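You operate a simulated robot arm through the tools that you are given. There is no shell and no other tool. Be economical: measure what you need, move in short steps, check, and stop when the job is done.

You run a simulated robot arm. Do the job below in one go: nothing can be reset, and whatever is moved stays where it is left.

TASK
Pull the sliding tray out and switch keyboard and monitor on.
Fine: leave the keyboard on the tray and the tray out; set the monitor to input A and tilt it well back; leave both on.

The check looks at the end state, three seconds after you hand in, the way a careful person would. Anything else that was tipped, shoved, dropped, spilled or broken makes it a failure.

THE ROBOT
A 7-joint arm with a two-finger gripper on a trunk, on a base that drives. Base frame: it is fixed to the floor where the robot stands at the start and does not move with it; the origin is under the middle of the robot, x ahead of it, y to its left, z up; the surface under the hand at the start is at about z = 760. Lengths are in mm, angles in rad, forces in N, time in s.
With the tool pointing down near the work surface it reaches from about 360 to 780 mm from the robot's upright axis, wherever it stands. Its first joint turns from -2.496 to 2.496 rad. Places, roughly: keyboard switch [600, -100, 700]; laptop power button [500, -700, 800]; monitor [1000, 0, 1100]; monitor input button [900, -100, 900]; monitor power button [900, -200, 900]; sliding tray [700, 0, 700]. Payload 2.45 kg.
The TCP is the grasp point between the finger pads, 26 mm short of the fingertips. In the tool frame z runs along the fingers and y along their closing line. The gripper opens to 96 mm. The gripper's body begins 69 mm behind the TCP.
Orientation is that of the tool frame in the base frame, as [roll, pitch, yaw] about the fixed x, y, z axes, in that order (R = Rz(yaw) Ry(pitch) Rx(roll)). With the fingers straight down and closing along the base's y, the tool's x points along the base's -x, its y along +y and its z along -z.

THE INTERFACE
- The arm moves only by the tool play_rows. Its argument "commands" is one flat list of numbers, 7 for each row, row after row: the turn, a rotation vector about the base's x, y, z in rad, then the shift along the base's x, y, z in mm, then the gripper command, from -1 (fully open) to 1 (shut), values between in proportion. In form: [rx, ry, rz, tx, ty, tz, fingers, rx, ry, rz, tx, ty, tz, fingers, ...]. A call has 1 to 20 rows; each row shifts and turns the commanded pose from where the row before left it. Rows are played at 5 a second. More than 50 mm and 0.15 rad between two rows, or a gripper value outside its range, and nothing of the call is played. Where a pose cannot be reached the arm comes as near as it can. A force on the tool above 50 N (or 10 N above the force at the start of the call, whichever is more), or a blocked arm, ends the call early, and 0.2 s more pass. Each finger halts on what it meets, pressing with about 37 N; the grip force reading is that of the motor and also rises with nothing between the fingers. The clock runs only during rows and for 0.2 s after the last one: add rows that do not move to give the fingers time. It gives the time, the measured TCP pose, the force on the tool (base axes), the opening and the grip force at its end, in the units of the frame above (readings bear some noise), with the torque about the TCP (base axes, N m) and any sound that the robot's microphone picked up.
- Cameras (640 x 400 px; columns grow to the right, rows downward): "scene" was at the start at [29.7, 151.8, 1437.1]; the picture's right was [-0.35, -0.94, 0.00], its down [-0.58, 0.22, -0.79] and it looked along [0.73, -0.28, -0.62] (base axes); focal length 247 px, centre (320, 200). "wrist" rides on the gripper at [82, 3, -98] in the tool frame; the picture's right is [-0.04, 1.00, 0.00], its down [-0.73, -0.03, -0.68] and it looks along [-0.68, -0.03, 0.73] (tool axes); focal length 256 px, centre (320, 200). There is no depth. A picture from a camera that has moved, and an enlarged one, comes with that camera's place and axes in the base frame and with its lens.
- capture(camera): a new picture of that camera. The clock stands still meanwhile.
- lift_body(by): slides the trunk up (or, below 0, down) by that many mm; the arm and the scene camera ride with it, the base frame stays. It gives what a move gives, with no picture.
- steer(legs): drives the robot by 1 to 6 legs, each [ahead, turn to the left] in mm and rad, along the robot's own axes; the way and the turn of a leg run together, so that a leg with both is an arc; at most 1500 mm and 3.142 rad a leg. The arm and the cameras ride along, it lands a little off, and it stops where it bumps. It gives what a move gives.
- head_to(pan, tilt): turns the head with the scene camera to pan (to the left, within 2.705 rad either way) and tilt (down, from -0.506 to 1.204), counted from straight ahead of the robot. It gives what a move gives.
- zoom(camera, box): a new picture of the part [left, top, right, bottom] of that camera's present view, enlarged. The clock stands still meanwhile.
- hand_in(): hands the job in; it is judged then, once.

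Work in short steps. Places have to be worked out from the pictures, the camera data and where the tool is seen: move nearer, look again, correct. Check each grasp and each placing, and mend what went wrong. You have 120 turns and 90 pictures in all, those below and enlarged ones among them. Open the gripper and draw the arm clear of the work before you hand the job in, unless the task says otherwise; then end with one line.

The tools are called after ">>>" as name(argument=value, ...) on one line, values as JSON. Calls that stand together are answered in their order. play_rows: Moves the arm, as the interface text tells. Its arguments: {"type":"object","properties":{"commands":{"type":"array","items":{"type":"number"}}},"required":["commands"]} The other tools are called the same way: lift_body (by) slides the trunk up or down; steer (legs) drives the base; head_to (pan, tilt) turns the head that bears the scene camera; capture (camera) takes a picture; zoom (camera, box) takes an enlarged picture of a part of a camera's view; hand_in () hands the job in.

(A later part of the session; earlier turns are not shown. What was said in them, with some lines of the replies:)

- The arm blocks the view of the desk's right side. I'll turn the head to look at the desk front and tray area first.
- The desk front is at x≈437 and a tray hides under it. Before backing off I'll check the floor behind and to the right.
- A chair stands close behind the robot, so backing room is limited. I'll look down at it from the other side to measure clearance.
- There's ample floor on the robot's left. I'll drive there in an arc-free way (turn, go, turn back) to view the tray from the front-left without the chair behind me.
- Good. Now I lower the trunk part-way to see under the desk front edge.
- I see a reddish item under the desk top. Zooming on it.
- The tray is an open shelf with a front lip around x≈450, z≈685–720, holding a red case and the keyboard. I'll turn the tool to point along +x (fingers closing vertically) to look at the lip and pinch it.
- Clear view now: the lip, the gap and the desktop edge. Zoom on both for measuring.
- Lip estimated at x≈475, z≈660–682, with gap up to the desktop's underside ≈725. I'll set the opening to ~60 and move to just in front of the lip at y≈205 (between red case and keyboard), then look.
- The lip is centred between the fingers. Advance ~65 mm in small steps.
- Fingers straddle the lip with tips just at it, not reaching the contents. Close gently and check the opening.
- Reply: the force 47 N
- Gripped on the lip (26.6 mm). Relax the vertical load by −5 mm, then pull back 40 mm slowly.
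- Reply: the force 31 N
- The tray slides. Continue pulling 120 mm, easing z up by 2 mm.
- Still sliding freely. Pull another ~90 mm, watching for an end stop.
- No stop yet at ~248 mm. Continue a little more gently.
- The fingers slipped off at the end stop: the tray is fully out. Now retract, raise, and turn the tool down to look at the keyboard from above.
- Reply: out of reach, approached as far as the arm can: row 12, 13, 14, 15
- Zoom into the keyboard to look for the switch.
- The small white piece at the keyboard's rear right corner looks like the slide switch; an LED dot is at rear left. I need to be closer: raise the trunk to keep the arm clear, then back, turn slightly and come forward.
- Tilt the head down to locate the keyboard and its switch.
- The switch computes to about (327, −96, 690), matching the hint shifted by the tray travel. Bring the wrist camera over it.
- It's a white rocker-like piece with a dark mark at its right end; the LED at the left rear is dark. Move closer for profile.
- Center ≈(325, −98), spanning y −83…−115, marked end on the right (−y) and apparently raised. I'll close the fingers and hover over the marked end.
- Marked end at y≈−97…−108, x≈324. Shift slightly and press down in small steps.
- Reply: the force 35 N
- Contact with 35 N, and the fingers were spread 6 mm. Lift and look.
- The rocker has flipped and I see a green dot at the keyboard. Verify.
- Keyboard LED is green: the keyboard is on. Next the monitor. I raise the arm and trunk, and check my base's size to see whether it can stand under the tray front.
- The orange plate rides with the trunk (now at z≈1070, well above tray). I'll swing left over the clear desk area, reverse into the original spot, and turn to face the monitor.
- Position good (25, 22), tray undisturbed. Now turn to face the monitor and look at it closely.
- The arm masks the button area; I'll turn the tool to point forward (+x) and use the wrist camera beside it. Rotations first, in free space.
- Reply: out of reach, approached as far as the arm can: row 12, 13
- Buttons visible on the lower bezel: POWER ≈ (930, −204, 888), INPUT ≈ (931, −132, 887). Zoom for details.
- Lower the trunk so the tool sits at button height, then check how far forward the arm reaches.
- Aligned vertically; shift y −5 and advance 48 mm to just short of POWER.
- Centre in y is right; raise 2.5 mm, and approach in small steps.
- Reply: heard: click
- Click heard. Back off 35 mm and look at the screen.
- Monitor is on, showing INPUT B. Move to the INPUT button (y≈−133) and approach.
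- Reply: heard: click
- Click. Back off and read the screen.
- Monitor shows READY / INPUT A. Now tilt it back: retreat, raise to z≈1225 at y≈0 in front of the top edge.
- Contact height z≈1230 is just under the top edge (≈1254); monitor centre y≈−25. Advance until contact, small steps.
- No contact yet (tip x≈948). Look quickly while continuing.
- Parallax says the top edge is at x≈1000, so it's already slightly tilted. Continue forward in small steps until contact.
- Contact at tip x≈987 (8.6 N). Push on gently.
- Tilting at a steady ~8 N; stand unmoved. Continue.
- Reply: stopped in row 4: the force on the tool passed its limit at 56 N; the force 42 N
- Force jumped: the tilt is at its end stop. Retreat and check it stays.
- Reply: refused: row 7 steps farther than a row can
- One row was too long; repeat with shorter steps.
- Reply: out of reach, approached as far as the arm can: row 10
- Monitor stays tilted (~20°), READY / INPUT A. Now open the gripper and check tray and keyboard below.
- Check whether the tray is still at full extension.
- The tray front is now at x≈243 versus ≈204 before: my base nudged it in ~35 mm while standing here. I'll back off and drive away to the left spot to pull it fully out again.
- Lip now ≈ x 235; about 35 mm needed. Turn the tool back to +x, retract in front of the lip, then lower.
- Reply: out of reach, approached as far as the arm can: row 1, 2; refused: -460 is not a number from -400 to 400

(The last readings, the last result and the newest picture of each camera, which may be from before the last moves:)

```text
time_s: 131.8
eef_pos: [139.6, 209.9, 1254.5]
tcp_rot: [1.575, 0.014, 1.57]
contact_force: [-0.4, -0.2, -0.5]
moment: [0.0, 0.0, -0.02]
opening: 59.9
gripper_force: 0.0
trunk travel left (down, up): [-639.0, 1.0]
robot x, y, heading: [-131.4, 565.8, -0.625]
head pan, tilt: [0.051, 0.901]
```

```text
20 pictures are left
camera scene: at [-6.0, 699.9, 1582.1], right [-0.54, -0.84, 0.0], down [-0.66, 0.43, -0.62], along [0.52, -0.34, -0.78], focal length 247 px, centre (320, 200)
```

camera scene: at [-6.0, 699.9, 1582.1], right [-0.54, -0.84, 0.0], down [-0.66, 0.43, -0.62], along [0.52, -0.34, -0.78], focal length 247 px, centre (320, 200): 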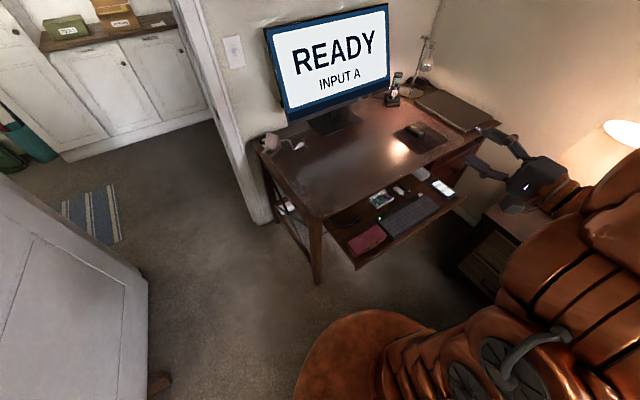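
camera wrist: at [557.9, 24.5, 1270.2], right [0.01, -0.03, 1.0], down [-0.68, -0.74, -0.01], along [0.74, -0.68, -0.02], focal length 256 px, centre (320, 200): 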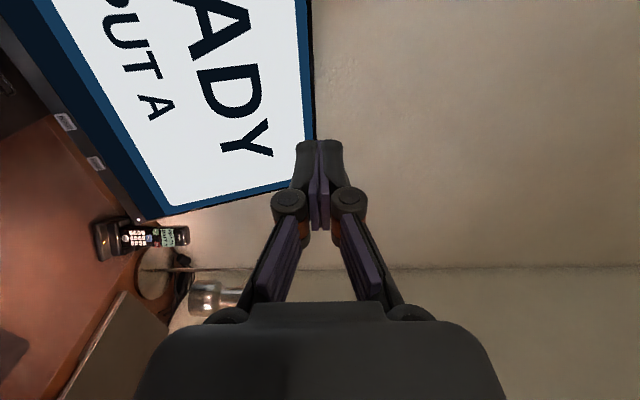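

>>> lift_body(by=-390)

>>> head_to(pan=0.1, tilt=0.6)

>>> capture(camera="scene")

>>> capture(camera="wrist")

```text
time_s: 135.6
eef_pos: [138.5, 208.5, 865.5]
tcp_rot: [1.575, 0.016, 1.57]
contact_force: [0.2, -0.2, 0.8]
moment: [0.05, -0.03, 0.01]
opening: 59.9
gripper_force: 0.1
trunk travel left (down, up): [-249.0, 391.0]
robot x, y, heading: [-134.3, 562.9, -0.626]
head pan, tilt: [0.051, 0.901]
```

```text
time_s: 136.4
eef_pos: [139.3, 208.2, 864.5]
tcp_rot: [1.576, 0.016, 1.569]
contact_force: [0.6, -0.6, 0.4]
moment: [0.01, -0.03, 0.01]
opening: 60.1
gripper_force: 0.0
trunk travel left (down, up): [-249.0, 391.0]
robot x, y, heading: [-133.6, 563.6, -0.626]
head pan, tilt: [0.099, 0.6]
```

```text
19 pictures are left
camera scene: at [7.3, 696.4, 1216.9], right [-0.5, -0.87, 0.0], down [-0.49, 0.28, -0.82], along [0.71, -0.41, -0.57], focal length 247 px, centre (320, 200)
```

scene: 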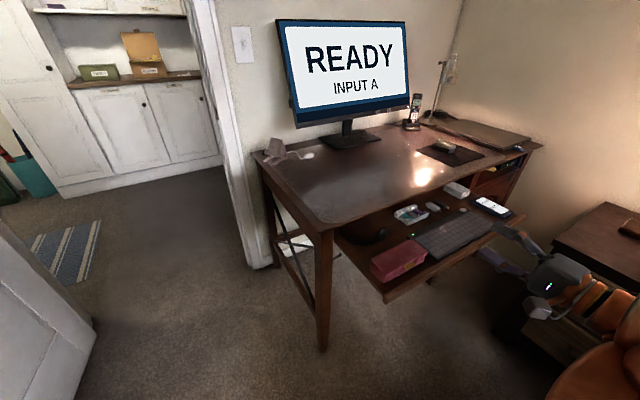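

```text
18 pictures are left
camera wrist: at [40.0, 290.4, 868.4], right [0.0, -0.02, 1.0], down [-0.68, -0.73, -0.02], along [0.73, -0.68, -0.02], focal length 256 px, centre (320, 200)
```

wrist: 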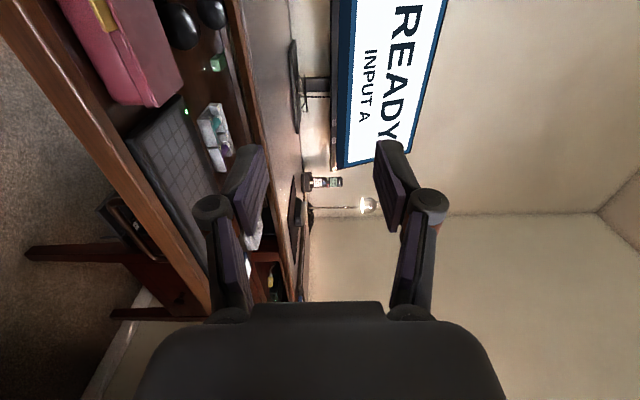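

Clear in front of the lip. Lower to lip height (z≈669).

>>> lift_body(by=-110)

>>> play_rows(commands=[0, 0, 0, 0, 0, -30, -0.25, 0, 0, 0, 0, 0, -30, -0.25, 0, 0, 0, 0, -3, -26, -0.25])

>>> capture(camera="wrist")

```text
time_s: 137.8
eef_pos: [139.3, 207.4, 754.0]
tcp_rot: [1.577, 0.014, 1.57]
contact_force: [0.0, 0.6, 0.1]
moment: [0.01, 0.06, -0.01]
opening: 60.1
gripper_force: 0.1
trunk travel left (down, up): [-139.0, 501.0]
robot x, y, heading: [-134.8, 559.7, -0.62]
head pan, tilt: [0.099, 0.6]
```

```text
time_s: 138.6
eef_pos: [138.4, 204.2, 669.8]
tcp_rot: [1.574, 0.015, 1.571]
contact_force: [-0.4, 0.4, 0.4]
moment: [-0.01, -0.01, -0.03]
opening: 60.0
gripper_force: 0.0
trunk travel left (down, up): [-139.0, 501.0]
robot x, y, heading: [-134.9, 563.0, -0.626]
head pan, tilt: [0.099, 0.6]
```

```text
17 pictures are left
camera wrist: at [40.3, 287.1, 674.2], right [0.0, -0.02, 1.0], down [-0.68, -0.73, -0.02], along [0.73, -0.68, -0.02], focal length 256 px, centre (320, 200)
```

wrist: 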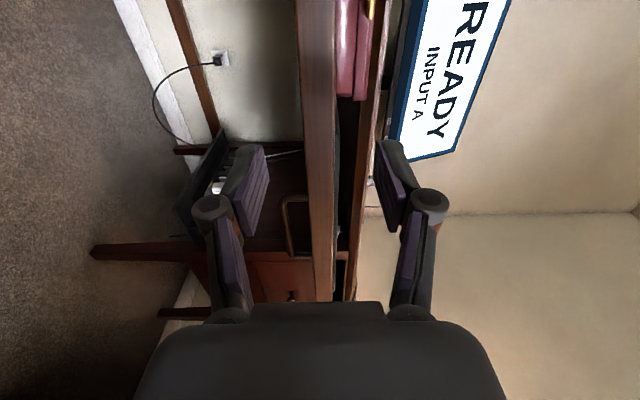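

Lip is centred between fingers. Advance 82 mm and grip.

>>> play_rows(commands=[0, 0, 0, 30, 0, 0, -0.25, 0, 0, 0, 25, 0, 0, -0.25, 0, 0, 0, 17, 0, 0, -0.25, 0, 0, 0, 10, 0, -1, -0.25, 0, 0, 0, 0, 0, 0, -0.25])

>>> zoom(camera="scene", box=[360, 190, 560, 315])

```text
time_s: 139.8
eef_pos: [221.7, 203.3, 667.4]
tcp_rot: [1.578, 0.014, 1.569]
contact_force: [-0.3, 0.0, -0.4]
moment: [-0.04, 0.0, 0.0]
opening: 60.0
gripper_force: 0.1
trunk travel left (down, up): [-139.0, 501.0]
robot x, y, heading: [-137.0, 564.2, -0.627]
head pan, tilt: [0.099, 0.6]
```

```text
3.20 times, centred on (460, 252) of scene
camera zoom: at [7.3, 696.4, 1107.0], right [-0.5, -0.87, 0.0], down [-0.49, 0.28, -0.83], along [0.71, -0.41, -0.56], focal length 791 px, centre (-128, 32)
```

zoom: 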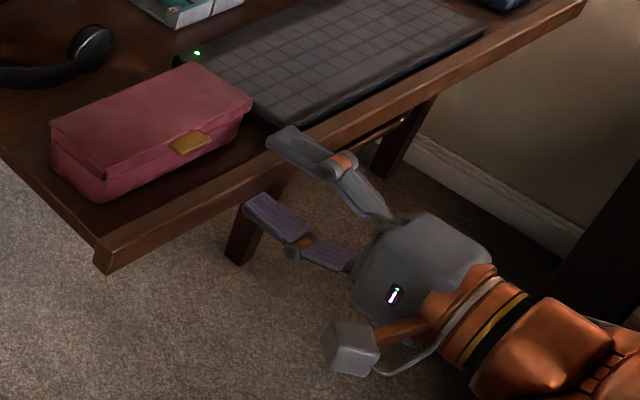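

>>> play_rows(commands=[0, 0, 0, 0, 0, 0, 0.2, 0, 0, 0, 0, 0, 0, 0.5, 0, 0, 0, 0, 0, 0, 0.8, 0, 0, 0, 0, 0, 0, 0.8, 0, 0, 0, 0, 0, 0, 0.8])

>>> play_rows(commands=[0, 0, 0, -5, 0, 0, 0.8, 0, 0, 0, -7, 0, 0, 0.8, 0, 0, 0, -7, 0, 0, 0.8])

```text
time_s: 141.0
eef_pos: [221.9, 204.1, 668.5]
tcp_rot: [1.574, 0.013, 1.569]
contact_force: [1.6, 0.1, 1.5]
moment: [1.11, -0.09, 0.0]
opening: 26.9
gripper_force: 44.5
trunk travel left (down, up): [-139.0, 501.0]
robot x, y, heading: [-136.4, 564.9, -0.628]
head pan, tilt: [0.099, 0.6]
```

```text
time_s: 141.8
eef_pos: [203.4, 203.3, 668.7]
tcp_rot: [1.574, 0.017, 1.568]
contact_force: [1.3, -9.2, 9.8]
moment: [1.07, -0.3, 0.48]
opening: 26.8
gripper_force: 44.7
trunk travel left (down, up): [-139.0, 501.0]
robot x, y, heading: [-128.6, 567.3, -0.625]
head pan, tilt: [0.099, 0.6]
```

Gripped and sliding. Pull on in 4 mm steps to feel the stop.

>>> play_rows(commands=[0, 0, 0, -4, 0, 0, 0.8, 0, 0, 0, -4, 0, 0, 0.8, 0, 0, 0, -3, 0, 0, 0.8])

>>> play_rows(commands=[0, 0, 0, -3, 0, 0, 0.8, 0, 0, 0, -3, 0, 0, 0.8])

>>> play_rows(commands=[0, 0, 0, -3, 0, 0, 0.8, 0, 0, 0, -3, 0, 0, 0.8])

```text
time_s: 142.6
eef_pos: [190.6, 204.3, 666.7]
tcp_rot: [1.573, 0.017, 1.567]
contact_force: [2.3, -18.8, 12.5]
moment: [1.2, -0.32, -0.06]
opening: 26.8
gripper_force: 44.9
trunk travel left (down, up): [-139.0, 501.0]
robot x, y, heading: [-129.5, 560.8, -0.624]
head pan, tilt: [0.099, 0.6]
```

```text
time_s: 143.2
eef_pos: [184.0, 203.2, 669.3]
tcp_rot: [1.572, 0.016, 1.568]
contact_force: [13.4, -24.2, 19.3]
moment: [1.18, -0.37, -1.26]
opening: 26.9
gripper_force: 44.7
trunk travel left (down, up): [-139.0, 501.0]
robot x, y, heading: [-131.8, 565.9, -0.621]
head pan, tilt: [0.099, 0.6]
```

```text
time_s: 143.8
eef_pos: [179.9, 207.6, 668.0]
tcp_rot: [1.575, 0.016, 1.572]
contact_force: [10.3, 0.8, 28.3]
moment: [0.38, -0.55, -0.29]
opening: 27.9
gripper_force: 13.3
trunk travel left (down, up): [-139.0, 501.0]
robot x, y, heading: [-136.7, 562.4, -0.621]
head pan, tilt: [0.099, 0.6]
```

Stop reached (grip just slipping). Release, withdraw and check.

>>> play_rows(commands=[0, 0, 0, 0, 0, 0, 0.2, 0, 0, 0, 0, 0, -2, -0.25, 0, 0, 0, 0, 0, 0, -0.25, 0, 0, 0, -20, 0, 0, -0.25, 0, 0, 0, -25, 0, 0, -0.25, 0, 0, 0, -15, -10, 0, -0.25, 0, 0, 0, 0, 0, 0, -1, 0, 0, 0, 0, 0, 0, -1, 0, 0, 0, 0, 0, 0, -1])

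>>> lift_body(by=300)

>>> head_to(pan=0.05, tilt=0.75)

>>> capture(camera="scene")

>>> zoom(camera="scene", box=[320, 140, 520, 265])

```text
time_s: 145.8
eef_pos: [117.5, 193.6, 665.6]
tcp_rot: [1.576, 0.016, 1.57]
contact_force: [-0.4, -0.5, 0.4]
moment: [0.04, -0.02, 0.02]
opening: 96.0
gripper_force: 0.0
trunk travel left (down, up): [-139.0, 501.0]
robot x, y, heading: [-133.1, 567.3, -0.621]
head pan, tilt: [0.099, 0.6]
```

```text
time_s: 148.8
eef_pos: [117.0, 194.4, 967.0]
tcp_rot: [1.576, 0.015, 1.57]
contact_force: [0.1, 0.3, 0.1]
moment: [0.02, 0.02, 0.01]
opening: 95.8
gripper_force: 0.0
trunk travel left (down, up): [-439.0, 201.0]
robot x, y, heading: [-137.8, 562.6, -0.62]
head pan, tilt: [0.099, 0.6]
```

```text
time_s: 149.5
eef_pos: [118.0, 195.4, 967.0]
tcp_rot: [1.575, 0.017, 1.569]
contact_force: [-1.3, 0.4, 0.7]
moment: [-0.02, 0.01, 0.01]
opening: 95.9
gripper_force: 0.0
trunk travel left (down, up): [-439.0, 201.0]
robot x, y, heading: [-133.1, 561.6, -0.626]
head pan, tilt: [0.051, 0.75]
```

```text
15 pictures are left
camera scene: at [0.4, 695.6, 1394.1], right [-0.54, -0.84, 0.0], down [-0.57, 0.37, -0.73], along [0.61, -0.4, -0.68], focal length 247 px, centre (320, 200)
```

scene: 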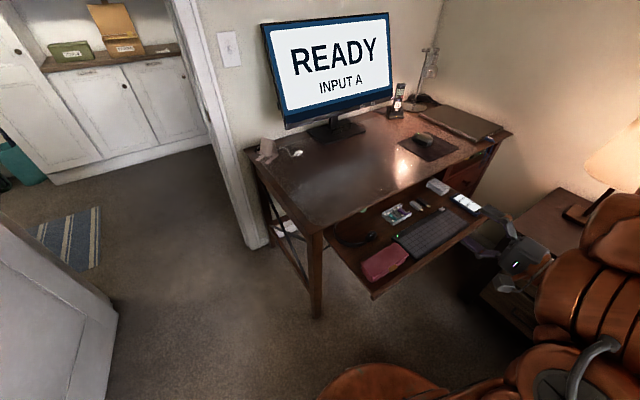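

```text
3.20 times, centred on (420, 202) of scene
camera zoom: at [0.4, 695.6, 1394.1], right [-0.54, -0.84, 0.0], down [-0.57, 0.37, -0.73], along [0.61, -0.4, -0.68], focal length 791 px, centre (0, 192)
```

zoom: 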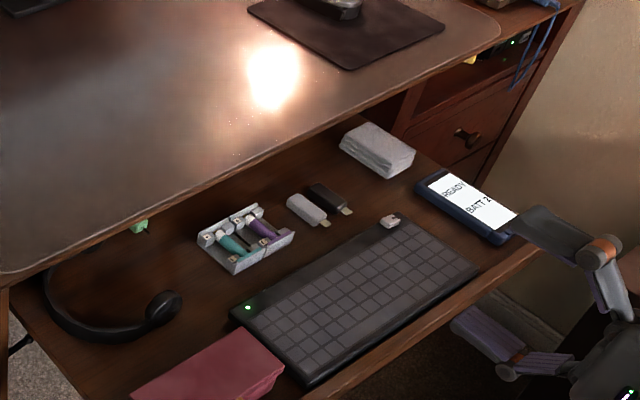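

The tray is fully out with everything on it undisturbed. The keyboard LED is green, and the monitor is on, tilted back and showing READY / INPUT A. The gripper is open and clear, so I'm handing in.

>>> hand_in()

```text
The job is handed in.
```

I pulled the tray out to its stop and switched the keyboard on (it is still on the tray). The monitor is on, set to input A and tilted back to its stop; my base pushed the tray in about 35 mm partway through, so I pulled it out again before handing in.
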